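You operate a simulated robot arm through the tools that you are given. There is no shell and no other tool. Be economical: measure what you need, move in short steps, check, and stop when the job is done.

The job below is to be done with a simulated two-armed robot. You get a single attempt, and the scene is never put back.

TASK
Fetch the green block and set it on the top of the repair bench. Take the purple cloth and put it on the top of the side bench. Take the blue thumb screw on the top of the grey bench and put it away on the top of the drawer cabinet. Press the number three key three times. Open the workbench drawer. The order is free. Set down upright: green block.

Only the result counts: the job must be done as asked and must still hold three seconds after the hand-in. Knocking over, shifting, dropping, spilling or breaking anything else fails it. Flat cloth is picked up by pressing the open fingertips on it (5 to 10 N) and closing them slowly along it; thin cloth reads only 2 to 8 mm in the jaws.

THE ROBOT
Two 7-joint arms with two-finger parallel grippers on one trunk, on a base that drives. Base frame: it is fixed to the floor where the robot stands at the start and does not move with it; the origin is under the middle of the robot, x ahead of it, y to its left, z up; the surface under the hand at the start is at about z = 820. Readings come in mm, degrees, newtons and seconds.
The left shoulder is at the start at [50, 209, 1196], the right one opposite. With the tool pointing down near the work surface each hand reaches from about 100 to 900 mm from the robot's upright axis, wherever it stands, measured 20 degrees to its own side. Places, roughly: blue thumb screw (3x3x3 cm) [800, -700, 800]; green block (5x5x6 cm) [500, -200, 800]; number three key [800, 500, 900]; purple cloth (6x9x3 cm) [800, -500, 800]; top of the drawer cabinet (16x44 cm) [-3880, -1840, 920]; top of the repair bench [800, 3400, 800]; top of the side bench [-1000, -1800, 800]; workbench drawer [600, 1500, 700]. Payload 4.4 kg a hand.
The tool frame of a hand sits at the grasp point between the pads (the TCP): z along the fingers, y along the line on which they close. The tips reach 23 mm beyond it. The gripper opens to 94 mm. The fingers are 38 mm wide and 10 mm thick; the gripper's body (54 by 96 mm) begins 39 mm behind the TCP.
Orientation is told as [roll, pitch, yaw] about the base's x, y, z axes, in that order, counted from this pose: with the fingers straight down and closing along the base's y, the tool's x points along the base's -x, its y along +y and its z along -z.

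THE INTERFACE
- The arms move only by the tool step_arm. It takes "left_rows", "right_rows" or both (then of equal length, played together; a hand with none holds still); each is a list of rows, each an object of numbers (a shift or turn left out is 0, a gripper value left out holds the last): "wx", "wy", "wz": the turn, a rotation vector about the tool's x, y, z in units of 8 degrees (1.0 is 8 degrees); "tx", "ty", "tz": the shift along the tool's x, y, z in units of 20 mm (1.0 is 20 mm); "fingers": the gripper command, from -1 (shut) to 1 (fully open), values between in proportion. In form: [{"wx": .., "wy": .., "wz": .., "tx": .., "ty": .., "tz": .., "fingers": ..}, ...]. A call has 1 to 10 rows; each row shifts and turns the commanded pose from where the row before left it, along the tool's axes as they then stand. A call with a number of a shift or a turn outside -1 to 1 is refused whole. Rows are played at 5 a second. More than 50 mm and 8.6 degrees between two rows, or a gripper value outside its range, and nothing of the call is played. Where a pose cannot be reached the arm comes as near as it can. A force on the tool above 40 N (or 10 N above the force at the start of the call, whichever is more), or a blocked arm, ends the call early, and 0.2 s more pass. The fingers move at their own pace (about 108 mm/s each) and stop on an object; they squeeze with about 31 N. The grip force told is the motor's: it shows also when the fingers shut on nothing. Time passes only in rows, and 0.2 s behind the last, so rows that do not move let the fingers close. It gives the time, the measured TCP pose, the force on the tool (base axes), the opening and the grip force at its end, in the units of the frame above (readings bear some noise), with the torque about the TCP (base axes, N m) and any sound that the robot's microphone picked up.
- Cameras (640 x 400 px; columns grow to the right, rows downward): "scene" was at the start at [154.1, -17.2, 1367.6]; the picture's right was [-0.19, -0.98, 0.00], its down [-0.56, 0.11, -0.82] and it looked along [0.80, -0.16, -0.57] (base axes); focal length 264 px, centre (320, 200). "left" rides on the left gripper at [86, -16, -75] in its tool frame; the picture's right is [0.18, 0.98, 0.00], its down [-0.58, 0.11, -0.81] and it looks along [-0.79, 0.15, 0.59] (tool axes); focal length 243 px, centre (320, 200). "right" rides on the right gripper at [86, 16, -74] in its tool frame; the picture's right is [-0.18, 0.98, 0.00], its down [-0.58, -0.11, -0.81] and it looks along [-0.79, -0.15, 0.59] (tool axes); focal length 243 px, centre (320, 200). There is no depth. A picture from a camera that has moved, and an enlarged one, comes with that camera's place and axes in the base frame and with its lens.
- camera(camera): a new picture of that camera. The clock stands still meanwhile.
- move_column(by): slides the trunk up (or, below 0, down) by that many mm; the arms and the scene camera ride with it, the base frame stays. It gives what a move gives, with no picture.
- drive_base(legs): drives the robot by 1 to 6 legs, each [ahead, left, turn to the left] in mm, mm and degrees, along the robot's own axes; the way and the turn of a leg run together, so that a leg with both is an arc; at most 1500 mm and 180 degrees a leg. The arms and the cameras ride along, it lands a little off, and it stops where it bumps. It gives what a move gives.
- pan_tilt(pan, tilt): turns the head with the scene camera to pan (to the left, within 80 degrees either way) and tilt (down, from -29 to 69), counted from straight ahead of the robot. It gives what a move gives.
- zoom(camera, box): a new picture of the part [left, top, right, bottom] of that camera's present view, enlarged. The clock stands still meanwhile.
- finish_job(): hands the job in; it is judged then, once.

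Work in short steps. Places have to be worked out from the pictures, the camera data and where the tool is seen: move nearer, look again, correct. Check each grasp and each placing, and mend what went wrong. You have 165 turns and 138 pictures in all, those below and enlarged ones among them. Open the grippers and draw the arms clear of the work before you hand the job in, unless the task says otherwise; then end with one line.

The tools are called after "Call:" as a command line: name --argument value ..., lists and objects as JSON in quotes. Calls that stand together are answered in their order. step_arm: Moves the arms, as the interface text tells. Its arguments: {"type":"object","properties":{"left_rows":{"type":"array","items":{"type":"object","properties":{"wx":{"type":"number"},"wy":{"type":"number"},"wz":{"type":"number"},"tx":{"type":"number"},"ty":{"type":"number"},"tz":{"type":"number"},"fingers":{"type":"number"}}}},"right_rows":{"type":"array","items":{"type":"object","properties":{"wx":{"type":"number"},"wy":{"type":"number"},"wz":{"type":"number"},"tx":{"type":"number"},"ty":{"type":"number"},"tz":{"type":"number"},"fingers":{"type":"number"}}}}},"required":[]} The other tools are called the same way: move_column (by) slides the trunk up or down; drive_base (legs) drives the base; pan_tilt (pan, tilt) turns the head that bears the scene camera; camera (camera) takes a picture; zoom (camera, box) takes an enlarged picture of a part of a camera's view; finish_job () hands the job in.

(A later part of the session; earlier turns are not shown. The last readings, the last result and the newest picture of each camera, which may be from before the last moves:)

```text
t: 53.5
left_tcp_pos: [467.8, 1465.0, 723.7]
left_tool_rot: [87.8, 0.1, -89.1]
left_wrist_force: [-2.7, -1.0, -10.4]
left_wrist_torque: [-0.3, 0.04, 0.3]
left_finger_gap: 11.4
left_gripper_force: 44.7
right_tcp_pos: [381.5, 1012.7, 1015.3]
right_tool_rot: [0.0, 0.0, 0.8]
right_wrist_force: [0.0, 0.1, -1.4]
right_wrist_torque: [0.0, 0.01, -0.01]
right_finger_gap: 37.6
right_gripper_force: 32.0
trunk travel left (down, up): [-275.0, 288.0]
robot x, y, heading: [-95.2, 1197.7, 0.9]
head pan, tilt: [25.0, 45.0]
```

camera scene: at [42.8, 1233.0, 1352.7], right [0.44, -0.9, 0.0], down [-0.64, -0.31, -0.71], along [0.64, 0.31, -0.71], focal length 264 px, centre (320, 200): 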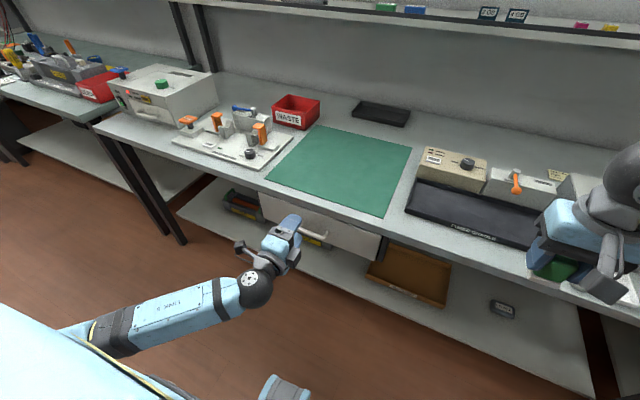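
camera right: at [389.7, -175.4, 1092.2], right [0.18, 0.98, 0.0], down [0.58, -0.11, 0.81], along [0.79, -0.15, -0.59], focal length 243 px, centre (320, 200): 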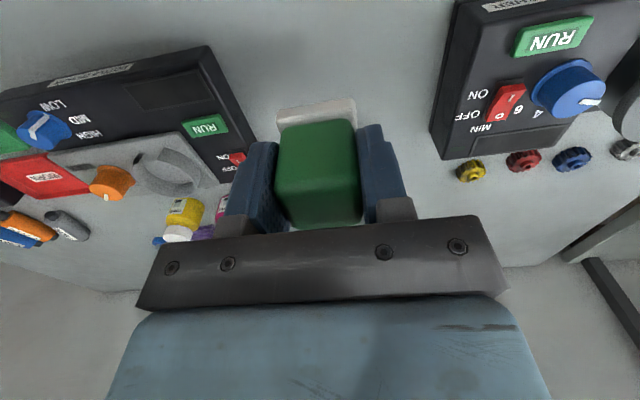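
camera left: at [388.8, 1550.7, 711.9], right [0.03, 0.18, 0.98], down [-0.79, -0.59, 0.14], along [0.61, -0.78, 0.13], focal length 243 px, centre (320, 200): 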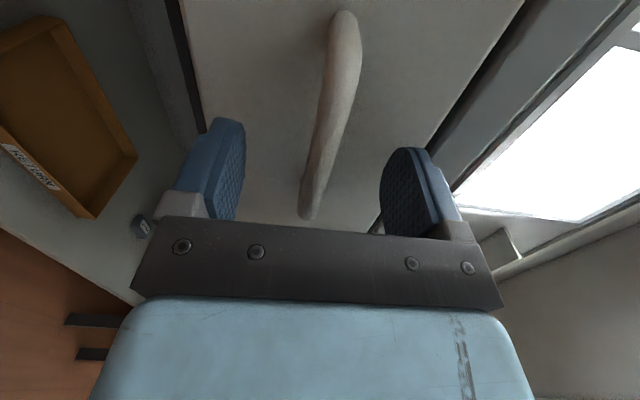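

Bar gripped (11 mm). Pull straight back with the arm.

Call:
step_arm --left_rows '[{"tz": -0.5}, {"tz": -0.7}, {"tz": -0.8}, {"tz": -0.8}, {"tz": -0.8}, {"tz": -0.8}, {}]'

```text
t: 55.0
left_tcp_pos: [378.9, 1464.8, 722.5]
left_tool_rot: [87.4, 0.2, -89.2]
left_wrist_force: [-1.5, 2.6, -13.3]
left_wrist_torque: [-0.67, 0.08, -0.2]
left_finger_gap: 11.8
left_gripper_force: 45.0
right_tcp_pos: [379.8, 1012.8, 1017.9]
right_tool_rot: [0.0, 0.0, 0.8]
right_wrist_force: [0.5, -0.7, 0.2]
right_wrist_torque: [-0.01, -0.01, 0.0]
right_finger_gap: 37.6
right_gripper_force: 30.9
trunk travel left (down, up): [-275.0, 288.0]
robot x, y, heading: [-99.1, 1193.5, 1.0]
head pan, tilt: [25.0, 45.0]
stopped in row 7 (left hand): the force on the tool passed its limit at 42 N (the readings are from after the stop); the commanded pose is now the measured one
```

The drawer came about 88 mm. Check by picture.

Call:
camera --camera "scene"

```text
106 pictures are left
camera scene: at [42.9, 1233.7, 1353.1], right [0.44, -0.9, 0.0], down [-0.64, -0.31, -0.71], along [0.64, 0.31, -0.71], focal length 264 px, centre (320, 200)
```

scene: 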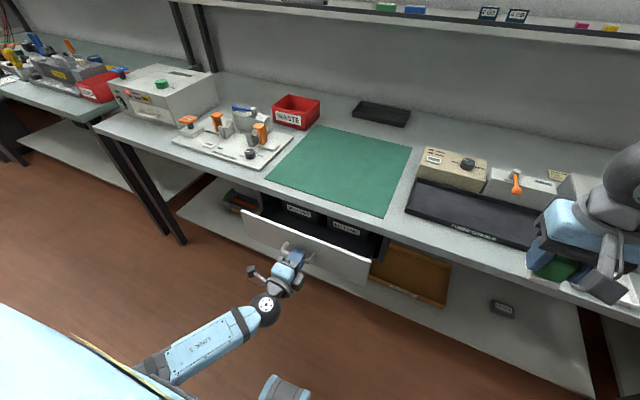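

Open part way. I pull further by driving the base back with the grip held.

Call:
drive_base --legs '[[-60, 0, 0]]'

Call:
zoom --camera "scene" --box '[200, 170, 400, 295]'

```text
t: 55.9
left_tcp_pos: [321.7, 1464.2, 723.3]
left_tool_rot: [87.4, 0.1, -89.1]
left_wrist_force: [0.1, 9.2, -23.2]
left_wrist_torque: [-0.39, 0.07, 0.19]
left_finger_gap: 11.6
left_gripper_force: 44.7
right_tcp_pos: [323.0, 1013.4, 1015.5]
right_tool_rot: [-0.1, 0.1, 0.8]
right_wrist_force: [0.2, -1.3, -1.5]
right_wrist_torque: [0.01, 0.01, 0.0]
right_finger_gap: 37.6
right_gripper_force: 31.1
trunk travel left (down, up): [-275.0, 288.0]
robot x, y, heading: [-157.8, 1192.5, 0.9]
head pan, tilt: [25.0, 45.0]
```

```text
3.20 times, centred on (300, 232) of scene
camera zoom: at [-14.7, 1234.2, 1352.3], right [0.44, -0.9, 0.0], down [-0.64, -0.31, -0.71], along [0.64, 0.31, -0.71], focal length 844 px, centre (384, 96)
```

zoom: 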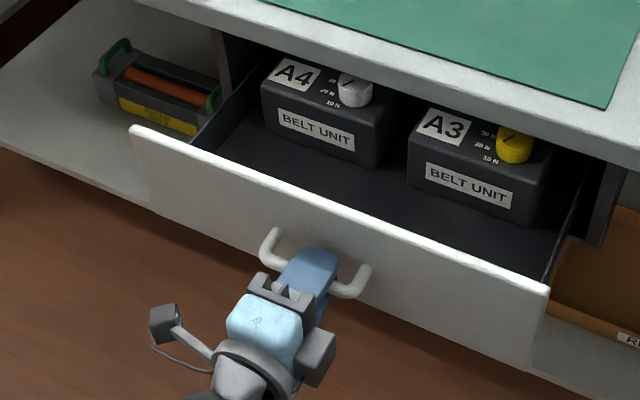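

It follows well (≈146 mm). A little more, easing the vertical load.

Call:
step_arm --left_rows '[{"ty": -0.1}, {}]'

Call:
drive_base --legs '[[-60, 0, 0]]'

Call:
zoom --camera "scene" --box '[200, 170, 400, 295]'

```text
t: 56.5
left_tcp_pos: [320.6, 1465.0, 723.3]
left_tool_rot: [87.5, 0.2, -89.1]
left_wrist_force: [-0.1, 2.8, 4.9]
left_wrist_torque: [-0.8, 0.04, -0.3]
left_finger_gap: 11.7
left_gripper_force: 44.8
right_tcp_pos: [321.4, 1011.4, 1017.7]
right_tool_rot: [0.0, 0.1, 0.8]
right_wrist_force: [-0.3, 0.0, -1.2]
right_wrist_torque: [0.0, 0.0, 0.0]
right_finger_gap: 37.7
right_gripper_force: 30.9
trunk travel left (down, up): [-275.0, 288.0]
robot x, y, heading: [-158.9, 1197.5, 0.8]
head pan, tilt: [25.0, 45.0]
```

```text
t: 57.5
left_tcp_pos: [260.2, 1465.9, 723.4]
left_tool_rot: [87.7, 0.2, -89.0]
left_wrist_force: [0.1, 12.4, 8.6]
left_wrist_torque: [-0.72, 0.05, 0.14]
left_finger_gap: 11.6
left_gripper_force: 44.5
right_tcp_pos: [261.5, 1011.1, 1016.3]
right_tool_rot: [0.1, -0.1, 0.8]
right_wrist_force: [-0.5, 0.7, -1.4]
right_wrist_torque: [0.01, -0.01, -0.01]
right_finger_gap: 37.5
right_gripper_force: 31.0
trunk travel left (down, up): [-275.0, 288.0]
robot x, y, heading: [-218.7, 1194.3, 0.9]
head pan, tilt: [25.0, 45.0]
```

```text
3.20 times, centred on (300, 232) of scene
camera zoom: at [-78.0, 1232.2, 1352.9], right [0.44, -0.9, 0.0], down [-0.64, -0.31, -0.71], along [0.64, 0.31, -0.71], focal length 844 px, centre (384, 96)
```

zoom: 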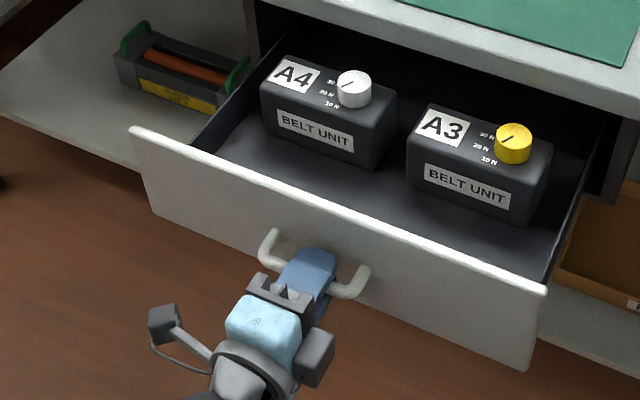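

Open about 206 mm with no end stop yet. Pull another 60 mm.

Call:
drive_base --legs '[[-60, 0, 0]]'

Call:
camera --camera "scene"

```text
t: 58.5
left_tcp_pos: [200.2, 1464.5, 721.9]
left_tool_rot: [87.8, 0.3, -88.8]
left_wrist_force: [0.3, 12.7, 7.6]
left_wrist_torque: [-0.81, 0.05, 0.34]
left_finger_gap: 11.9
left_gripper_force: 44.7
right_tcp_pos: [202.2, 1010.3, 1017.4]
right_tool_rot: [0.0, -0.1, 0.8]
right_wrist_force: [0.6, -0.3, 0.2]
right_wrist_torque: [-0.01, 0.01, -0.02]
right_finger_gap: 37.7
right_gripper_force: 30.7
trunk travel left (down, up): [-275.0, 288.0]
robot x, y, heading: [-274.8, 1196.7, 1.0]
head pan, tilt: [25.0, 45.0]
```

```text
103 pictures are left
camera scene: at [-136.9, 1231.5, 1352.8], right [0.43, -0.9, 0.0], down [-0.64, -0.31, -0.71], along [0.64, 0.31, -0.71], focal length 264 px, centre (320, 200)
```

scene: 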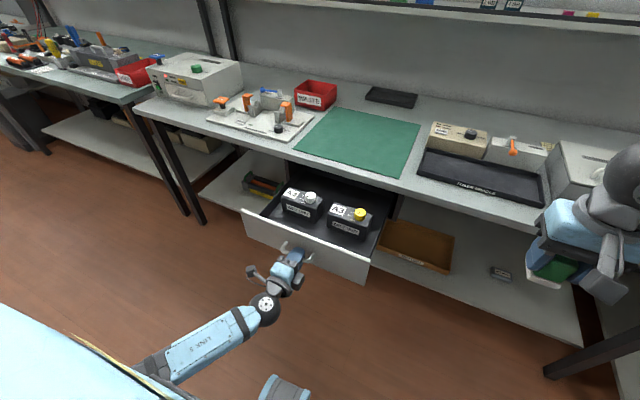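

Drawer is wide open (~266 mm). Release the bar and back off with the base.

Call:
step_arm --left_rows '[{"fingers": 0.5}, {}, {}]'

Call:
drive_base --legs '[[-100, 0, 0]]'

Call:
camera --camera "scene"

```text
t: 59.3
left_tcp_pos: [201.5, 1463.7, 721.4]
left_tool_rot: [87.6, 0.3, -88.8]
left_wrist_force: [-0.4, 0.2, 0.0]
left_wrist_torque: [-0.02, -0.02, 0.02]
left_finger_gap: 70.7
left_gripper_force: 0.2
right_tcp_pos: [203.0, 1011.0, 1016.6]
right_tool_rot: [-0.1, 0.1, 0.7]
right_wrist_force: [-0.4, -0.6, -0.7]
right_wrist_torque: [0.01, 0.05, 0.01]
right_finger_gap: 37.8
right_gripper_force: 31.1
trunk travel left (down, up): [-275.0, 288.0]
robot x, y, heading: [-276.8, 1196.4, 1.0]
head pan, tilt: [25.0, 45.0]
```

```text
t: 60.4
left_tcp_pos: [102.4, 1464.0, 723.6]
left_tool_rot: [87.7, 0.3, -88.9]
left_wrist_force: [0.4, 1.0, 0.4]
left_wrist_torque: [0.0, -0.01, 0.01]
left_finger_gap: 70.5
left_gripper_force: 0.0
right_tcp_pos: [102.6, 1008.4, 1017.8]
right_tool_rot: [0.0, 0.0, 0.8]
right_wrist_force: [-0.4, -0.5, -0.6]
right_wrist_torque: [0.02, -0.02, 0.01]
right_finger_gap: 37.7
right_gripper_force: 31.2
trunk travel left (down, up): [-275.0, 288.0]
robot x, y, heading: [-375.2, 1193.2, 0.6]
head pan, tilt: [25.0, 45.0]
```

```text
102 pictures are left
camera scene: at [-235.5, 1229.3, 1352.7], right [0.44, -0.9, 0.0], down [-0.64, -0.31, -0.71], along [0.64, 0.31, -0.71], focal length 264 px, centre (320, 200)
```

scene: 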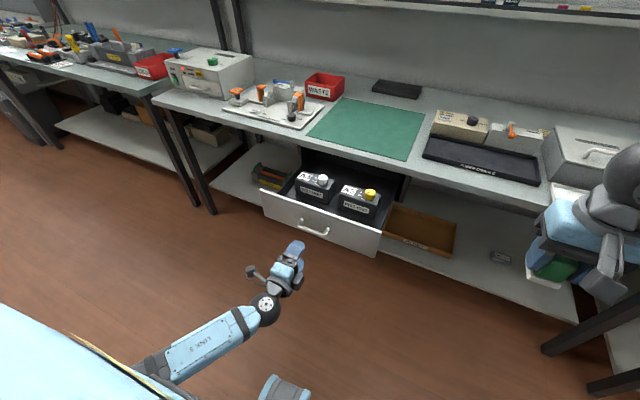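

Drawer clear of the hand. Raise the left hand, then drive left past the drawer and forward again.

Call:
step_arm --left_rows '[{"ty": 1}, {"ty": 1}, {"ty": 1}, {"ty": 1}, {"ty": 1}, {"ty": 1}, {"ty": 1}, {"ty": 1}, {"ty": 1}, {"ty": 1}]'

Call:
step_arm --left_rows '[{"ty": 1}, {"ty": 1}, {"ty": 1}, {"ty": 1}, {"ty": 1}, {"ty": 1}, {"ty": 1}]'

Call:
drive_base --legs '[[0, 900, 0], [230, 0, 0]]'

Call:
pan_tilt --pan 50 --tilt 35

Call:
camera --camera "scene"

```text
t: 62.6
left_tcp_pos: [112.8, 1464.6, 922.1]
left_tool_rot: [87.7, 0.3, -88.8]
left_wrist_force: [-0.3, 0.9, -0.1]
left_wrist_torque: [0.0, 0.03, 0.01]
left_finger_gap: 70.4
left_gripper_force: 0.0
right_tcp_pos: [103.8, 1008.0, 1017.5]
right_tool_rot: [0.0, 0.0, 0.8]
right_wrist_force: [0.1, -0.1, -0.1]
right_wrist_torque: [0.0, 0.02, 0.01]
right_finger_gap: 37.8
right_gripper_force: 31.6
trunk travel left (down, up): [-275.0, 288.0]
robot x, y, heading: [-375.1, 1194.5, 0.7]
head pan, tilt: [25.0, 45.0]
```

```text
t: 64.2
left_tcp_pos: [115.8, 1461.7, 1063.8]
left_tool_rot: [87.6, 0.3, -88.9]
left_wrist_force: [0.2, -0.6, 0.1]
left_wrist_torque: [0.01, -0.03, 0.0]
left_finger_gap: 70.5
left_gripper_force: 0.0
right_tcp_pos: [104.8, 1008.3, 1016.5]
right_tool_rot: [0.0, 0.0, 0.8]
right_wrist_force: [0.3, 0.4, 0.1]
right_wrist_torque: [0.01, 0.03, 0.01]
right_finger_gap: 37.7
right_gripper_force: 31.5
trunk travel left (down, up): [-275.0, 288.0]
robot x, y, heading: [-373.3, 1196.0, 0.5]
head pan, tilt: [25.0, 45.0]
```

```text
t: 73.9
left_tcp_pos: [337.9, 2373.7, 1061.7]
left_tool_rot: [87.6, 0.3, -89.0]
left_wrist_force: [0.0, -0.6, -0.4]
left_wrist_torque: [0.02, -0.02, 0.0]
left_finger_gap: 70.4
left_gripper_force: 0.0
right_tcp_pos: [324.3, 1919.0, 1016.0]
right_tool_rot: [0.0, -0.1, 0.5]
right_wrist_force: [-0.4, 0.6, -0.6]
right_wrist_torque: [0.01, 0.02, -0.02]
right_finger_gap: 37.6
right_gripper_force: 31.6
trunk travel left (down, up): [-275.0, 288.0]
robot x, y, heading: [-154.0, 2107.2, 0.8]
head pan, tilt: [25.0, 45.0]
```

```text
t: 74.8
left_tcp_pos: [338.2, 2373.2, 1062.8]
left_tool_rot: [87.6, 0.3, -89.2]
left_wrist_force: [0.5, 0.4, -1.1]
left_wrist_torque: [-0.01, 0.0, 0.01]
left_finger_gap: 70.7
left_gripper_force: 0.0
right_tcp_pos: [322.9, 1919.4, 1016.5]
right_tool_rot: [0.0, 0.1, 0.5]
right_wrist_force: [0.6, -0.1, -1.4]
right_wrist_torque: [-0.01, 0.05, 0.0]
right_finger_gap: 37.7
right_gripper_force: 30.7
trunk travel left (down, up): [-275.0, 288.0]
robot x, y, heading: [-154.1, 2105.4, 0.5]
head pan, tilt: [50.0, 35.0]
```

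```text
101 pictures are left
camera scene: at [-30.7, 2174.8, 1367.4], right [0.77, -0.64, 0.0], down [-0.37, -0.44, -0.82], along [0.52, 0.63, -0.57], focal length 264 px, centre (320, 200)
```

scene: 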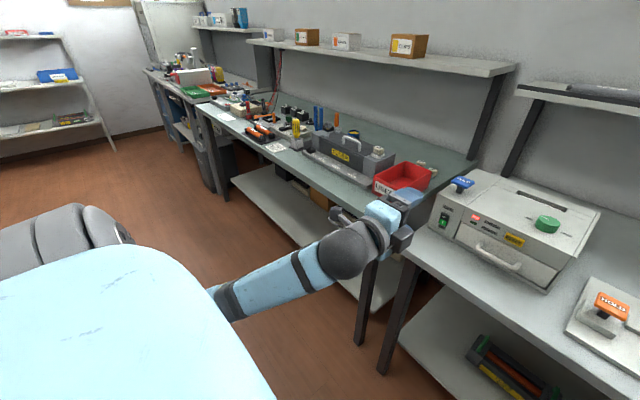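

The third bench (tools, red bin), spanning y≈2550–4300, is the repair bench. I check the aisle to the left before driving on.

Call:
pan_tilt --pan 80 --tilt 20

Call:
camera --camera "scene"

```text
t: 75.8
left_tcp_pos: [338.2, 2374.4, 1062.5]
left_tool_rot: [87.6, 0.3, -89.1]
left_wrist_force: [0.6, 0.0, -0.8]
left_wrist_torque: [-0.03, 0.01, 0.01]
left_finger_gap: 70.4
left_gripper_force: 0.0
right_tcp_pos: [323.6, 1920.2, 1017.7]
right_tool_rot: [0.0, 0.0, 0.5]
right_wrist_force: [0.8, 0.0, -1.7]
right_wrist_torque: [0.0, -0.01, 0.0]
right_finger_gap: 37.4
right_gripper_force: 30.6
trunk travel left (down, up): [-275.0, 288.0]
robot x, y, heading: [-154.0, 2106.3, 0.4]
head pan, tilt: [80.0, 20.0]
```

```text
100 pictures are left
camera scene: at [-71.4, 2198.7, 1391.2], right [0.99, -0.17, 0.0], down [-0.06, -0.34, -0.94], along [0.16, 0.93, -0.34], focal length 264 px, centre (320, 200)
```

scene: 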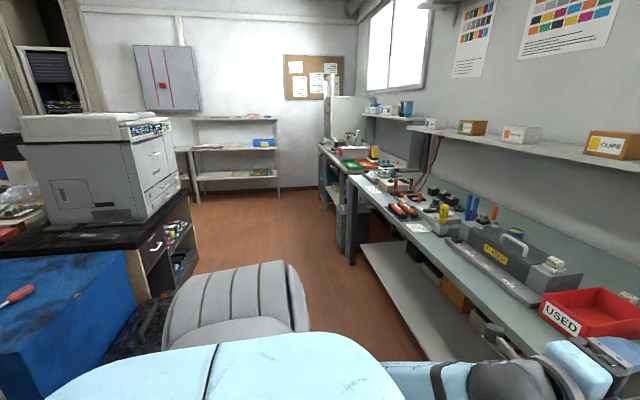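

Aisle is open. Drive left to stand before the middle of the repair bench.

Call:
drive_base --legs '[[0, 950, 0]]'

Call:
pan_tilt --pan 0 --tilt 35

Call:
camera --camera "scene"

```text
t: 84.6
left_tcp_pos: [340.9, 3333.2, 1062.1]
left_tool_rot: [87.5, 0.3, -90.0]
left_wrist_force: [-0.6, -0.7, -0.4]
left_wrist_torque: [-0.01, 0.01, 0.03]
left_finger_gap: 70.5
left_gripper_force: 0.0
right_tcp_pos: [319.1, 2879.8, 1016.4]
right_tool_rot: [0.0, 0.0, -0.5]
right_wrist_force: [-0.5, 0.5, -0.3]
right_wrist_torque: [0.01, -0.03, -0.01]
right_finger_gap: 37.4
right_gripper_force: 30.9
trunk travel left (down, up): [-275.0, 288.0]
robot x, y, heading: [-159.6, 3075.6, -0.1]
head pan, tilt: [80.0, 20.0]
```

```text
t: 86.1
left_tcp_pos: [342.4, 3333.3, 1062.5]
left_tool_rot: [87.5, 0.4, -90.1]
left_wrist_force: [-0.1, -0.4, 0.3]
left_wrist_torque: [-0.03, 0.05, 0.03]
left_finger_gap: 70.5
left_gripper_force: 0.1
right_tcp_pos: [319.0, 2879.1, 1017.1]
right_tool_rot: [0.0, -0.1, -0.6]
right_wrist_force: [0.5, 0.3, -0.7]
right_wrist_torque: [0.03, 0.03, -0.02]
right_finger_gap: 37.6
right_gripper_force: 30.9
trunk travel left (down, up): [-275.0, 288.0]
robot x, y, heading: [-153.1, 3076.2, -0.6]
head pan, tilt: [0.0, 35.0]
```

```text
99 pictures are left
camera scene: at [0.6, 3074.0, 1367.4], right [-0.01, -1.0, 0.0], down [-0.57, 0.0, -0.82], along [0.82, -0.01, -0.57], focal length 264 px, centre (320, 200)
```

scene: 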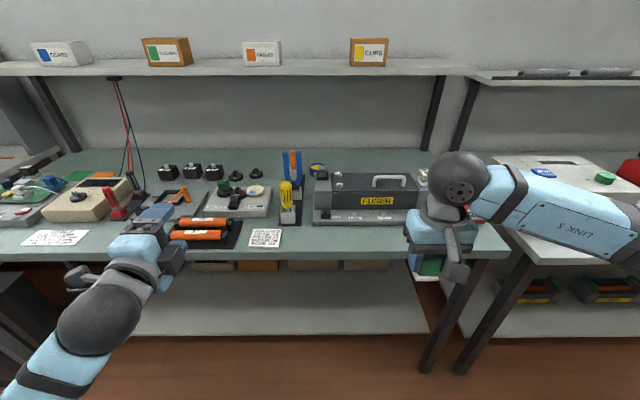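

Free strip between the note and the fuser unit: about x 530–680, y 2900–3100. I take the block to [600,3000] above it.

Call:
step_arm --right_rows '[{"tx": -1, "ty": 0.45}, {"tx": -1, "ty": 0.45}, {"tx": -1, "ty": 0.45}, {"tx": -1, "ty": 0.45}, {"tx": -1, "ty": 0.45}, {"tx": -1, "ty": 0.45}, {"tx": -1, "ty": 0.45}, {"tx": -1, "ty": 0.45}, {"tx": -1, "ty": 0.45}, {"tx": -1, "ty": 0.45}]'

Call:
step_arm --right_rows '[{"tx": -1, "ty": 0.45}, {"tx": -1, "ty": 0.45}, {"tx": -1, "ty": 0.45}, {"tx": -1, "ty": 0.45}, {"tz": 0.8}, {"tz": 0.8}, {"tz": 0.8}, {"tz": 0.8}, {"tz": 0.6}, {}]'

Call:
camera --camera "scene"

Call:
camera --camera "right"

```text
t: 88.3
left_tcp_pos: [343.6, 3334.1, 1062.0]
left_tool_rot: [87.5, 0.4, -90.1]
left_wrist_force: [-0.2, -0.1, 0.2]
left_wrist_torque: [0.02, -0.02, 0.02]
left_finger_gap: 70.4
left_gripper_force: 0.1
right_tcp_pos: [520.1, 2969.4, 1017.7]
right_tool_rot: [0.0, -0.1, -0.4]
right_wrist_force: [-0.3, 0.4, -1.7]
right_wrist_torque: [0.0, 0.03, -0.04]
right_finger_gap: 37.6
right_gripper_force: 30.7
trunk travel left (down, up): [-275.0, 288.0]
robot x, y, heading: [-154.6, 3076.9, -0.8]
head pan, tilt: [0.0, 35.0]
```

```text
t: 90.5
left_tcp_pos: [342.4, 3333.2, 1062.7]
left_tool_rot: [87.6, 0.2, -90.1]
left_wrist_force: [-0.6, 0.2, 0.2]
left_wrist_torque: [0.02, 0.0, 0.01]
left_finger_gap: 70.7
left_gripper_force: 0.1
right_tcp_pos: [600.4, 3004.7, 941.2]
right_tool_rot: [0.1, 0.1, -0.4]
right_wrist_force: [0.4, 0.1, -0.6]
right_wrist_torque: [0.01, 0.04, 0.01]
right_finger_gap: 37.9
right_gripper_force: 30.9
trunk travel left (down, up): [-275.0, 288.0]
robot x, y, heading: [-152.8, 3074.6, -0.5]
head pan, tilt: [0.0, 35.0]
```

```text
98 pictures are left
camera scene: at [0.6, 3074.0, 1367.4], right [-0.01, -1.0, 0.0], down [-0.57, 0.0, -0.82], along [0.82, -0.01, -0.57], focal length 264 px, centre (320, 200)
```

scene: 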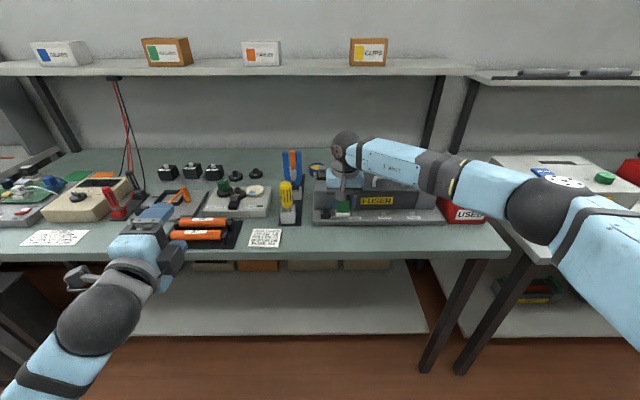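

```text
97 pictures are left
camera right: at [514.6, 3020.8, 1017.0], right [0.19, 0.98, 0.0], down [0.58, -0.11, 0.81], along [0.79, -0.15, -0.59], focal length 243 px, centre (320, 200)
```

right: 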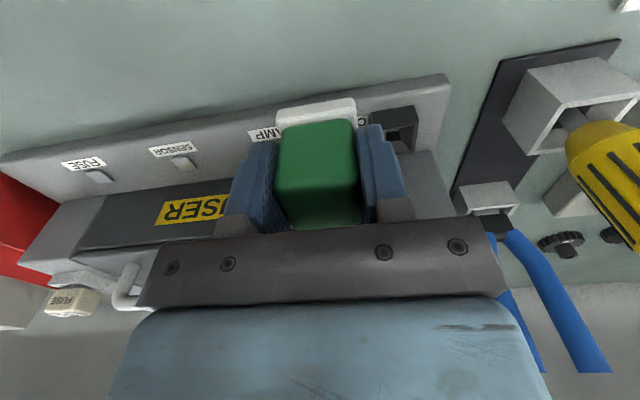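

Fixture's front is at x≈640, so I shift 20 mm nearer (x≈580), descend 85 mm, then creep.

Call:
step_arm --right_rows '[{"tx": 1, "tz": 0.5}, {"tz": 0.8}, {"tz": 0.8}, {"tz": 0.8}, {"tz": 0.8}, {"tz": 0.5}, {}]'

Call:
camera --camera "right"

```text
t: 91.8
left_tcp_pos: [340.2, 3333.8, 1062.9]
left_tool_rot: [87.7, 0.3, -90.2]
left_wrist_force: [0.1, 0.6, -0.6]
left_wrist_torque: [-0.01, 0.03, 0.01]
left_finger_gap: 70.6
left_gripper_force: 0.1
right_tcp_pos: [582.5, 3005.0, 874.7]
right_tool_rot: [0.1, -0.8, -0.6]
right_wrist_force: [-1.4, -0.7, 21.2]
right_wrist_torque: [-0.26, 0.26, 0.04]
right_finger_gap: 37.8
right_gripper_force: 31.3
trunk travel left (down, up): [-275.0, 288.0]
robot x, y, heading: [-155.2, 3072.8, -0.5]
head pan, tilt: [0.0, 35.0]
stopped in row 6 (right hand): the force on the tool passed its limit at 63 N (the readings are from after the stop); the commanded pose is now the measured one
```

```text
96 pictures are left
camera right: at [495.3, 3021.6, 949.4], right [0.19, 0.98, 0.01], down [0.57, -0.12, 0.81], along [0.8, -0.15, -0.58], focal length 243 px, centre (320, 200)
```

right: 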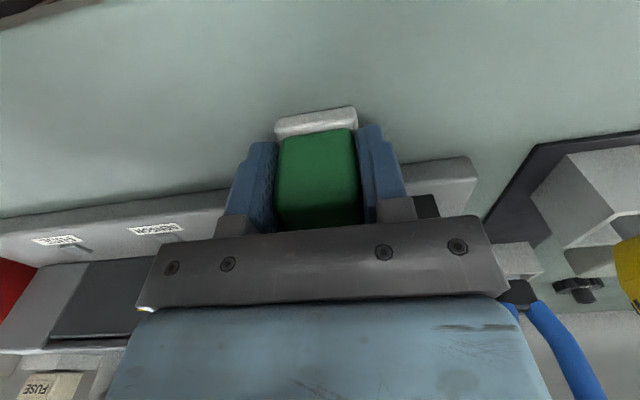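

Contact: bench top is at about z≈832 here, block resting (21 N, tilt <1°). Ease up 1 mm and open.

Call:
step_arm --right_rows '[{"tz": -0.06, "wy": 0.1}, {}, {"fingers": -0.1}, {}, {}, {}]'

Call:
camera --camera "right"

```text
t: 93.2
left_tcp_pos: [340.1, 3334.1, 1063.3]
left_tool_rot: [87.8, 0.3, -90.2]
left_wrist_force: [0.0, 0.1, 0.3]
left_wrist_torque: [0.0, 0.04, -0.01]
left_finger_gap: 70.2
left_gripper_force: 0.1
right_tcp_pos: [580.7, 3004.3, 874.8]
right_tool_rot: [0.2, 0.1, -0.8]
right_wrist_force: [10.7, 1.1, 30.5]
right_wrist_torque: [-0.08, -0.39, 0.01]
right_finger_gap: 38.6
right_gripper_force: 0.1
trunk travel left (down, up): [-275.0, 288.0]
robot x, y, heading: [-159.2, 3073.2, -0.4]
head pan, tilt: [0.0, 35.0]
```

```text
95 pictures are left
camera right: at [495.6, 3021.8, 950.4], right [0.19, 0.98, 0.0], down [0.58, -0.12, 0.81], along [0.79, -0.15, -0.59], focal length 243 px, centre (320, 200)
```

right: 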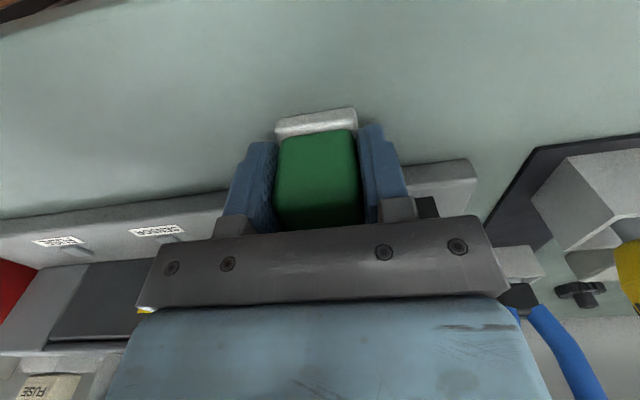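

Fingers still press down on the block's wider base (30 N). Raise a few mm and open further.

Call:
step_arm --right_rows '[{"tz": -0.1}, {"tz": -0.05}, {"fingers": 0.2}, {}, {}]'

Call:
camera --camera "right"

```text
t: 94.4
left_tcp_pos: [342.6, 3332.8, 1060.9]
left_tool_rot: [87.6, 0.3, -90.2]
left_wrist_force: [0.7, 0.6, -0.6]
left_wrist_torque: [-0.01, 0.0, -0.03]
left_finger_gap: 70.4
left_gripper_force: 0.0
right_tcp_pos: [582.2, 3004.1, 874.1]
right_tool_rot: [0.1, 0.4, -0.6]
right_wrist_force: [0.4, 0.0, -0.6]
right_wrist_torque: [0.01, 0.01, -0.01]
right_finger_gap: 56.4
right_gripper_force: 0.1
trunk travel left (down, up): [-275.0, 288.0]
robot x, y, heading: [-157.1, 3074.8, -0.3]
head pan, tilt: [0.0, 35.0]
```

```text
94 pictures are left
camera right: at [496.2, 3020.4, 949.9], right [0.19, 0.98, 0.0], down [0.59, -0.12, 0.8], along [0.79, -0.15, -0.6], focal length 243 px, centre (320, 200)
```

right: 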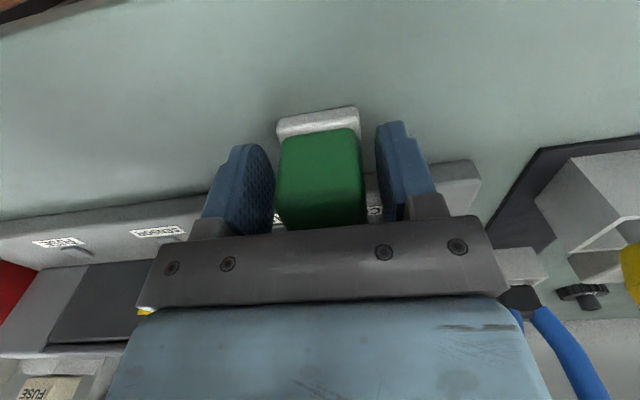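

Released, forces zero, block standing. Lift straight up and check.

Call:
step_arm --right_rows '[{"tz": -0.3}, {"tz": -0.7}, {"tz": -1}, {"tz": -1}, {"tz": -1}, {"tz": -1}, {"tz": -1}, {"tz": -1}, {"tx": 1}, {"tx": 1}]'

Call:
camera --camera "right"

Call:
zoom --camera "scene" --box '[260, 160, 440, 275]'

```text
t: 96.6
left_tcp_pos: [342.2, 3332.7, 1062.4]
left_tool_rot: [87.6, 0.2, -90.1]
left_wrist_force: [0.0, 0.7, 0.5]
left_wrist_torque: [-0.04, 0.02, 0.0]
left_finger_gap: 70.6
left_gripper_force: 0.0
right_tcp_pos: [543.5, 3003.2, 1013.5]
right_tool_rot: [0.3, 0.4, -0.6]
right_wrist_force: [-1.0, 0.0, -0.1]
right_wrist_torque: [-0.03, -0.01, 0.02]
right_finger_gap: 56.6
right_gripper_force: 0.0
trunk travel left (down, up): [-275.0, 288.0]
robot x, y, heading: [-156.4, 3075.5, -0.6]
head pan, tilt: [0.0, 35.0]
```

```text
93 pictures are left
camera right: at [458.5, 3020.3, 1089.9], right [0.19, 0.98, 0.0], down [0.59, -0.12, 0.8], along [0.79, -0.15, -0.6], focal length 243 px, centre (320, 200)
```

right: 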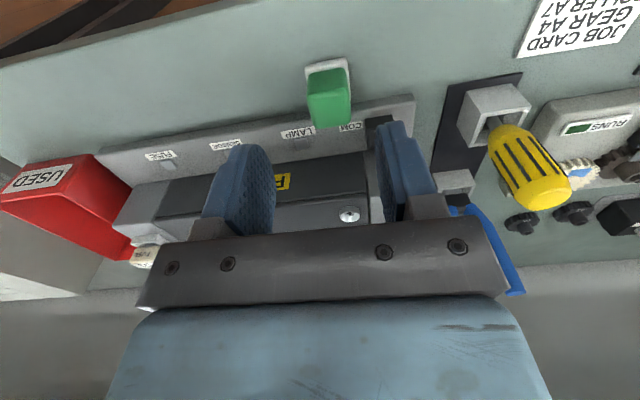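

```text
3.48 times, centred on (350, 218) of scene
camera zoom: at [0.2, 3073.6, 1367.5], right [-0.01, -1.0, 0.0], down [-0.57, 0.01, -0.82], along [0.82, -0.01, -0.57], focal length 918 px, centre (216, 139)
```

zoom: 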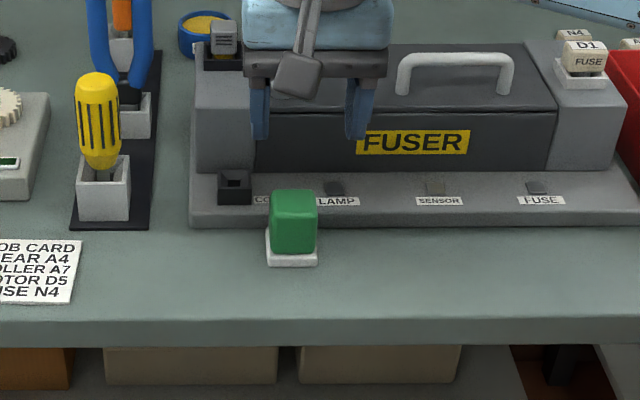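

Block stands upright on the repair bench. Now I retract the right hand and turn the left hand back to pointing down.

Call:
step_arm --right_rows '[{"tx": 1}, {"tx": 1}, {"tx": 1}, {"tx": 1}, {"tx": 1}, {"tx": 1}, {"tx": 1}, {"tx": 1}, {}, {}]' --left_rows '[{"wx": 1}, {"wx": 1}, {"wx": 1}, {"wx": 1}, {"wx": 1}, {"wx": 1}, {"wx": 1}, {"wx": 1}, {"wx": 1}, {"wx": 1}]'

Call:
step_arm --left_rows '[{"wx": 0.95}, {"wz": -1}, {"wz": -1}, {"wz": -1}, {"wz": -1}, {"wz": -1}, {"wz": -1}, {"wz": -1}, {"wz": -1}, {"wz": -1}]'

Call:
step_arm --left_rows '[{"wz": -1}, {"wz": -1}, {"wz": -0.2}, {}]'

```text
t: 98.8
left_tcp_pos: [341.7, 3333.6, 1062.0]
left_tool_rot: [7.6, 0.3, -90.1]
left_wrist_force: [0.1, 0.6, 1.1]
left_wrist_torque: [-0.03, -0.03, -0.03]
left_finger_gap: 70.7
left_gripper_force: 0.1
right_tcp_pos: [382.6, 3005.6, 1015.9]
right_tool_rot: [0.2, 0.5, -0.6]
right_wrist_force: [0.4, 0.3, -0.1]
right_wrist_torque: [0.0, 0.01, 0.0]
right_finger_gap: 56.5
right_gripper_force: 0.0
trunk travel left (down, up): [-275.0, 288.0]
robot x, y, heading: [-159.1, 3074.9, -0.7]
head pan, tilt: [0.0, 35.0]
```

```text
t: 101.0
left_tcp_pos: [342.2, 3333.9, 1062.2]
left_tool_rot: [0.2, 0.1, -18.2]
left_wrist_force: [0.1, 0.1, -0.2]
left_wrist_torque: [-0.02, 0.01, -0.01]
left_finger_gap: 70.4
left_gripper_force: 0.1
right_tcp_pos: [383.3, 3007.1, 1014.3]
right_tool_rot: [0.1, 0.4, -0.6]
right_wrist_force: [0.2, 0.4, 0.3]
right_wrist_torque: [-0.07, -0.02, -0.01]
right_finger_gap: 56.3
right_gripper_force: 0.1
trunk travel left (down, up): [-275.0, 288.0]
robot x, y, heading: [-154.4, 3076.1, -0.6]
head pan, tilt: [0.0, 35.0]
```

```text
t: 102.0
left_tcp_pos: [342.2, 3333.7, 1060.9]
left_tool_rot: [0.3, 0.0, -0.4]
left_wrist_force: [-0.9, -0.4, -0.8]
left_wrist_torque: [-0.03, 0.01, 0.0]
left_finger_gap: 70.5
left_gripper_force: 0.0
right_tcp_pos: [382.6, 3005.9, 1016.0]
right_tool_rot: [0.1, 0.4, -0.6]
right_wrist_force: [-0.9, 0.4, 0.4]
right_wrist_torque: [0.0, 0.04, 0.0]
right_finger_gap: 56.3
right_gripper_force: 0.0
trunk travel left (down, up): [-275.0, 288.0]
robot x, y, heading: [-156.3, 3079.3, -0.8]
head pan, tilt: [0.0, 35.0]
```

Both hands are tucked. Drive back right, swinging round the open drawer, then to the grey bench's right part.

Call:
drive_base --legs '[[0, -900, 0], [-230, 0, 0], [0, -1350, 0], [270, 0, 0]]'

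Call:
drive_base --legs '[[0, -1250, 0.7]]'

Call:
pan_tilt --pan -15 --tilt 40

Call:
camera --camera "scene"

```text
t: 120.1
left_tcp_pos: [82.8, 1354.1, 1061.0]
left_tool_rot: [0.2, 0.0, -1.6]
left_wrist_force: [-0.9, -0.5, 0.1]
left_wrist_torque: [0.0, -0.01, -0.02]
left_finger_gap: 70.4
left_gripper_force: 0.0
right_tcp_pos: [117.8, 1025.6, 1014.4]
right_tool_rot: [0.1, 0.4, -1.6]
right_wrist_force: [0.0, -0.8, 0.1]
right_wrist_torque: [-0.03, -0.01, 0.0]
right_finger_gap: 56.5
right_gripper_force: 0.0
trunk travel left (down, up): [-275.0, 288.0]
robot x, y, heading: [-416.8, 1101.3, -1.5]
head pan, tilt: [0.0, 35.0]
stopped in leg 3: the robot was blocked; the commanded pose is now the measured one
```

```text
t: 120.9
left_tcp_pos: [82.4, 1355.3, 1062.2]
left_tool_rot: [0.3, -0.1, -1.8]
left_wrist_force: [0.0, 0.3, 0.3]
left_wrist_torque: [0.01, 0.03, 0.0]
left_finger_gap: 70.6
left_gripper_force: 0.0
right_tcp_pos: [117.2, 1025.6, 1014.7]
right_tool_rot: [0.3, 0.4, -1.6]
right_wrist_force: [-0.1, 1.2, 0.8]
right_wrist_torque: [0.02, 0.02, 0.04]
right_finger_gap: 56.4
right_gripper_force: 0.0
trunk travel left (down, up): [-275.0, 288.0]
robot x, y, heading: [-418.9, 1105.5, -1.5]
head pan, tilt: [0.0, 35.0]
stopped in leg 1: the robot was blocked; the commanded pose is now the measured one
```

```text
t: 121.7
left_tcp_pos: [82.6, 1354.5, 1062.6]
left_tool_rot: [0.2, 0.0, -1.7]
left_wrist_force: [-0.7, -0.4, -0.1]
left_wrist_torque: [0.0, -0.01, 0.02]
left_finger_gap: 70.7
left_gripper_force: 0.0
right_tcp_pos: [118.3, 1026.1, 1014.4]
right_tool_rot: [0.0, 0.5, -1.6]
right_wrist_force: [0.1, -0.5, 0.2]
right_wrist_torque: [0.01, 0.02, -0.02]
right_finger_gap: 56.4
right_gripper_force: 0.0
trunk travel left (down, up): [-275.0, 288.0]
robot x, y, heading: [-416.9, 1104.0, -1.6]
head pan, tilt: [-15.0, 40.0]
```

```text
91 pictures are left
camera scene: at [-269.4, 1079.0, 1359.9], right [-0.28, -0.96, 0.0], down [-0.62, 0.18, -0.77], along [0.73, -0.22, -0.64], focal length 264 px, centre (320, 200)
```

scene: 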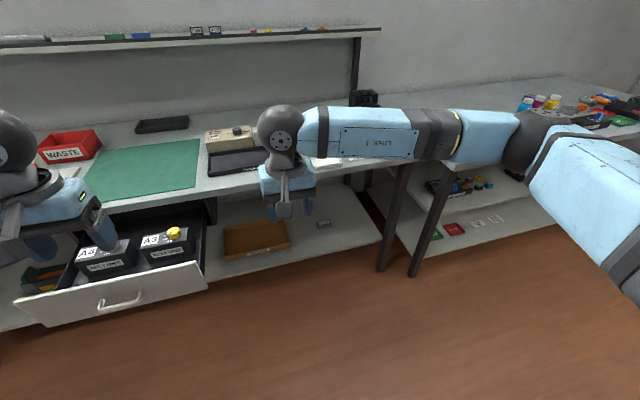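

Blocked to the right at [-417,1104]. I look to the right side for what is there.

Call:
pan_tilt --pan -80 --tilt 45

Call:
camera --camera "scene"

```text
t: 123.0
left_tcp_pos: [83.6, 1354.4, 1062.0]
left_tool_rot: [0.3, 0.0, -1.7]
left_wrist_force: [-0.1, -0.3, -0.3]
left_wrist_torque: [0.02, -0.01, -0.04]
left_finger_gap: 70.5
left_gripper_force: 0.0
right_tcp_pos: [118.6, 1026.2, 1014.6]
right_tool_rot: [0.1, 0.4, -1.5]
right_wrist_force: [0.0, 0.1, 0.5]
right_wrist_torque: [0.01, -0.02, -0.01]
right_finger_gap: 56.5
right_gripper_force: 0.1
trunk travel left (down, up): [-275.0, 288.0]
robot x, y, heading: [-418.0, 1106.1, -1.6]
head pan, tilt: [-80.0, 45.0]
```

```text
90 pictures are left
camera scene: at [-338.8, 1022.7, 1352.6], right [-0.99, -0.15, 0.0], down [-0.1, 0.7, -0.71], along [0.1, -0.7, -0.71], focal length 264 px, centre (320, 200)
```

scene: 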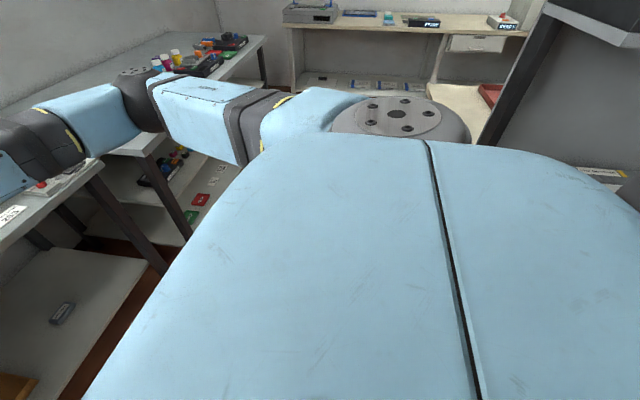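

A partition with a dark post stands behind-right. I go ahead 140 mm first (still clear of the drawer at x≈190), then right.

Call:
drive_base --legs '[[0, 30, 0], [140, 0, 1.5], [0, -350, 0]]'

```text
t: 128.1
left_tcp_pos: [216.7, 1048.9, 1062.0]
left_tool_rot: [0.3, 0.0, -0.6]
left_wrist_force: [-1.2, -0.7, 0.5]
left_wrist_torque: [0.0, -0.01, -0.01]
left_finger_gap: 70.4
left_gripper_force: 0.0
right_tcp_pos: [258.8, 719.7, 1014.8]
right_tool_rot: [0.2, 0.5, -0.5]
right_wrist_force: [-0.3, -0.2, 0.5]
right_wrist_torque: [-0.01, -0.01, 0.02]
right_finger_gap: 56.5
right_gripper_force: 0.0
trunk travel left (down, up): [-275.0, 288.0]
robot x, y, heading: [-279.1, 791.8, -0.5]
head pan, tilt: [-80.0, 45.0]
```

Clear now. Forward to x≈-100, then right to y≈-430 (turning back the small heading error).

Call:
drive_base --legs '[[180, 0, 0.5], [0, -1220, 0]]'

Call:
pan_tilt --pan -10 --tilt 35

Call:
camera --camera "scene"

```text
t: 140.1
left_tcp_pos: [404.7, -154.2, 1062.0]
left_tool_rot: [0.2, 0.0, 1.0]
left_wrist_force: [0.7, -0.2, -0.3]
left_wrist_torque: [-0.01, -0.04, -0.02]
left_finger_gap: 70.5
left_gripper_force: 0.0
right_tcp_pos: [455.8, -478.8, 1015.1]
right_tool_rot: [0.2, 0.4, 1.2]
right_wrist_force: [1.0, 0.8, 0.1]
right_wrist_torque: [-0.01, 0.02, -0.01]
right_finger_gap: 56.4
right_gripper_force: 0.1
trunk travel left (down, up): [-275.0, 288.0]
robot x, y, heading: [-84.0, -425.9, 0.9]
head pan, tilt: [-80.0, 45.0]
```

```text
t: 141.5
left_tcp_pos: [404.5, -152.9, 1062.0]
left_tool_rot: [0.3, -0.1, 1.0]
left_wrist_force: [0.2, 0.5, 0.8]
left_wrist_torque: [0.01, 0.01, 0.02]
left_finger_gap: 70.3
left_gripper_force: 0.0
right_tcp_pos: [455.9, -478.5, 1014.4]
right_tool_rot: [0.0, 0.4, 1.1]
right_wrist_force: [0.1, 0.3, 0.3]
right_wrist_torque: [0.0, 0.0, 0.0]
right_finger_gap: 56.5
right_gripper_force: 0.1
trunk travel left (down, up): [-275.0, 288.0]
robot x, y, heading: [-83.3, -430.2, 1.0]
head pan, tilt: [-10.0, 35.0]
```

```text
89 pictures are left
camera scene: at [70.8, -437.4, 1367.4], right [-0.15, -0.99, 0.0], down [-0.57, 0.09, -0.82], along [0.81, -0.13, -0.57], focal length 264 px, centre (320, 200)
```

scene: 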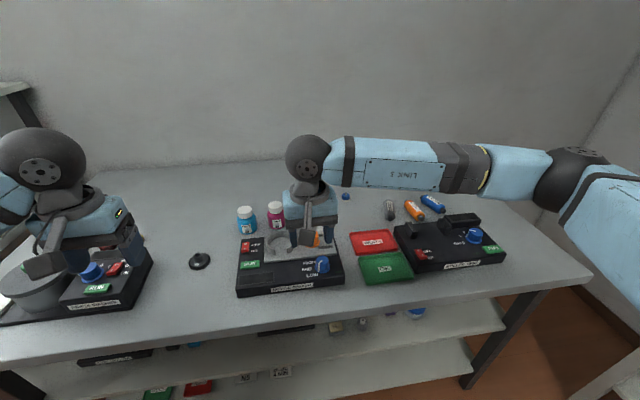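

I move closer and further right so that both hands reach the cloth and the screw.

Call:
drive_base --legs '[[100, -170, -1]]'

Call:
camera --camera "left"

Call:
camera --camera "scene"

```text
t: 143.7
left_tcp_pos: [512.5, -332.2, 1062.1]
left_tool_rot: [0.2, 0.0, -0.1]
left_wrist_force: [-0.6, 0.4, -0.3]
left_wrist_torque: [0.01, -0.01, 0.03]
left_finger_gap: 70.7
left_gripper_force: 0.1
right_tcp_pos: [555.1, -658.0, 1014.5]
right_tool_rot: [0.3, 0.3, -0.2]
right_wrist_force: [1.1, 0.4, 0.4]
right_wrist_torque: [-0.01, 0.0, -0.04]
right_finger_gap: 56.3
right_gripper_force: 0.2
trunk travel left (down, up): [-275.0, 288.0]
robot x, y, heading: [17.7, -591.4, 0.2]
head pan, tilt: [-10.0, 35.0]
```

```text
88 pictures are left
camera left: at [425.2, -346.5, 1137.1], right [-0.18, 0.98, 0.01], down [0.58, 0.1, 0.81], along [0.79, 0.15, -0.59], focal length 243 px, centre (320, 200)
```

left: 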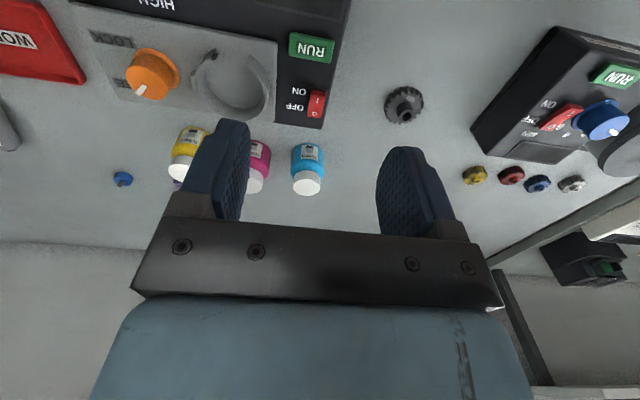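

```text
87 pictures are left
camera scene: at [171.6, -608.7, 1367.4], right [-0.17, -0.98, 0.0], down [-0.56, 0.1, -0.82], along [0.81, -0.14, -0.57], focal length 264 px, centre (320, 200)
```

scene: 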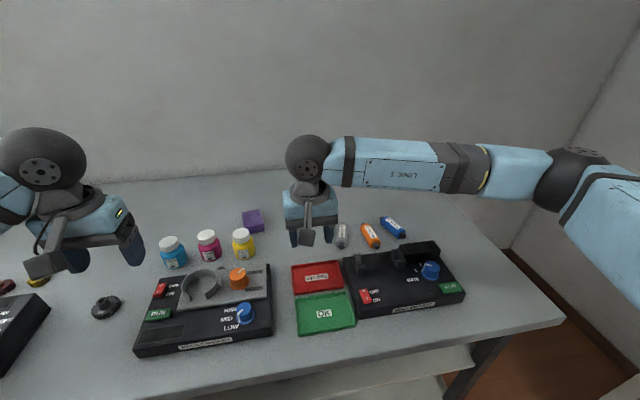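

Cloth at ≈[862,-507], screw ≈[833,-647]; the yellow bottle stands in front of the cloth. Bring the left hand above for a close look at the cloth.

Call:
step_arm --left_rows '[{"tx": -1, "ty": -0.85, "fingers": 1}, {"tx": -1, "ty": -0.85}, {"tx": -1, "ty": -0.85}, {"tx": -1, "ty": -0.85}, {"tx": -1, "ty": -0.85}, {"tx": -1, "ty": -0.85}, {"tx": -1, "ty": -0.85}, {"tx": -1, "ty": -0.85}, {"tx": -1, "ty": -0.85}, {"tx": -1, "ty": -0.85}]'

Call:
camera --camera "left"

```text
t: 145.8
left_tcp_pos: [710.5, -502.1, 1059.3]
left_tool_rot: [0.4, 0.0, -0.1]
left_wrist_force: [-0.4, -0.1, 0.1]
left_wrist_torque: [-0.01, 0.01, 0.0]
left_finger_gap: 94.3
left_gripper_force: 0.0
right_tcp_pos: [555.3, -658.3, 1015.2]
right_tool_rot: [0.3, 0.4, -0.1]
right_wrist_force: [0.7, 0.0, 0.0]
right_wrist_torque: [-0.01, 0.02, -0.01]
right_finger_gap: 56.3
right_gripper_force: 0.1
trunk travel left (down, up): [-275.0, 288.0]
robot x, y, heading: [19.8, -593.5, 0.1]
head pan, tilt: [-10.0, 35.0]
```

```text
86 pictures are left
camera left: at [623.9, -517.5, 1135.5], right [-0.18, 0.98, 0.01], down [0.58, 0.1, 0.81], along [0.79, 0.15, -0.59], focal length 243 px, centre (320, 200)
```

left: 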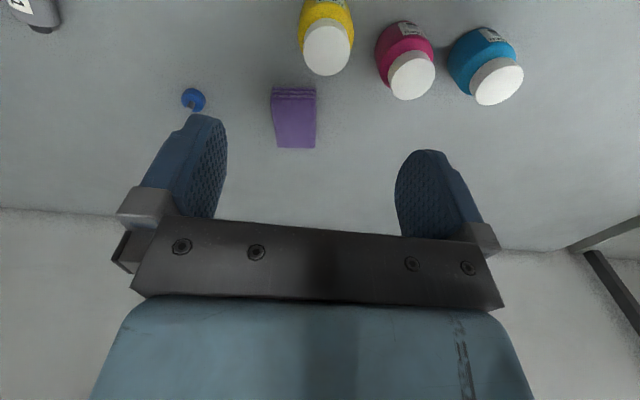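

Call:
zoom --camera "left" --box '[170, 40, 370, 165]'

```text
3.20 times, centred on (270, 102) of left
camera zoom: at [623.9, -517.5, 1135.5], right [-0.18, 0.98, 0.01], down [0.58, 0.1, 0.81], along [0.79, 0.15, -0.59], focal length 776 px, centre (480, 512)
```

zoom: 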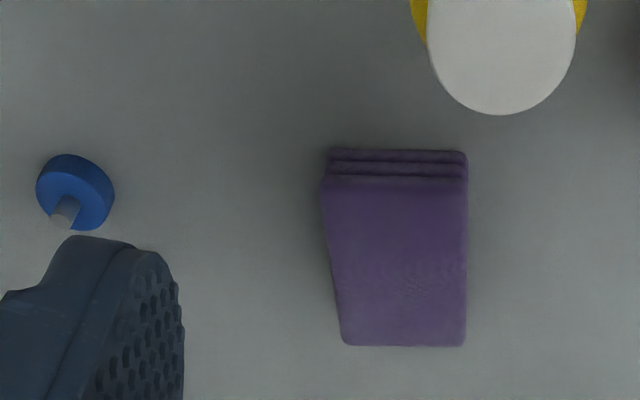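

The cloth is a folded pad, ~57×86×28 mm, centre ≈[838,-511], turned about +9°. I move above it and yaw the left hand to match.

Call:
step_arm --left_rows '[{"tx": -1, "ty": -0.06}, {"tx": -1, "ty": -0.06}, {"tx": -1, "ty": -0.06}, {"tx": -1, "ty": -0.06}, {"tx": -1, "ty": -0.06}, {"tx": -1, "ty": -0.06}, {"tx": -0.8, "ty": -0.06}, {"wz": -1}, {"wz": -0.1, "tz": 1}, {"tz": 1}]'

Call:
step_arm --left_rows '[{"tz": 1}, {"tz": 1}, {"tz": 1}, {}]'

Call:
camera --camera "left"

Call:
camera --camera "scene"

```text
t: 148.1
left_tcp_pos: [848.7, -509.4, 1021.6]
left_tool_rot: [0.3, -0.1, 8.7]
left_wrist_force: [0.5, -0.1, 0.4]
left_wrist_torque: [0.0, 0.01, 0.02]
left_finger_gap: 94.3
left_gripper_force: 0.1
right_tcp_pos: [555.1, -657.1, 1015.2]
right_tool_rot: [0.1, 0.5, -0.1]
right_wrist_force: [-0.2, -0.6, -1.0]
right_wrist_torque: [-0.02, -0.01, 0.01]
right_finger_gap: 56.5
right_gripper_force: 0.1
trunk travel left (down, up): [-275.0, 288.0]
robot x, y, heading: [16.8, -592.7, -0.0]
head pan, tilt: [-10.0, 35.0]
```

```text
t: 149.1
left_tcp_pos: [847.7, -510.4, 960.4]
left_tool_rot: [0.3, -0.1, 8.7]
left_wrist_force: [-0.1, 0.2, -0.6]
left_wrist_torque: [-0.02, 0.0, -0.01]
left_finger_gap: 93.9
left_gripper_force: 0.0
right_tcp_pos: [555.3, -657.7, 1015.4]
right_tool_rot: [0.1, 0.4, -0.1]
right_wrist_force: [-0.1, 0.0, 0.6]
right_wrist_torque: [-0.05, 0.02, -0.01]
right_finger_gap: 56.5
right_gripper_force: 0.1
trunk travel left (down, up): [-275.0, 288.0]
robot x, y, heading: [18.9, -593.9, 0.1]
head pan, tilt: [-10.0, 35.0]
```

```text
84 pictures are left
camera left: at [764.3, -539.2, 1034.7], right [-0.33, 0.94, 0.01], down [0.56, 0.19, 0.81], along [0.76, 0.27, -0.59], focal length 243 px, centre (320, 200)
```

left: 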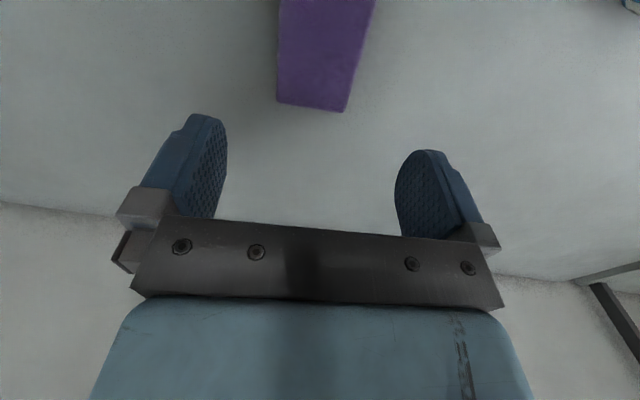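

```text
83 pictures are left
camera scene: at [171.2, -608.5, 1367.5], right [-0.17, -0.98, 0.0], down [-0.56, 0.1, -0.82], along [0.81, -0.14, -0.57], focal length 264 px, centre (320, 200)
```

scene: 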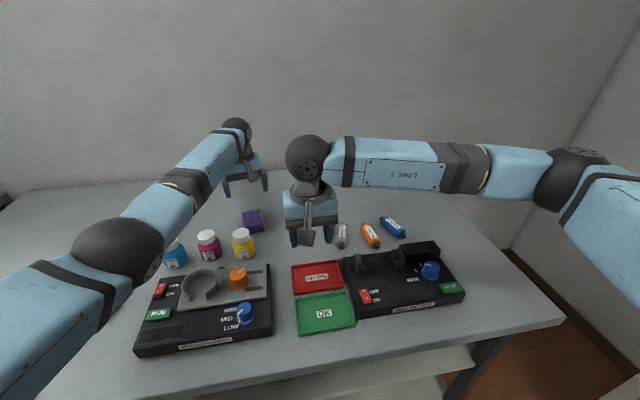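

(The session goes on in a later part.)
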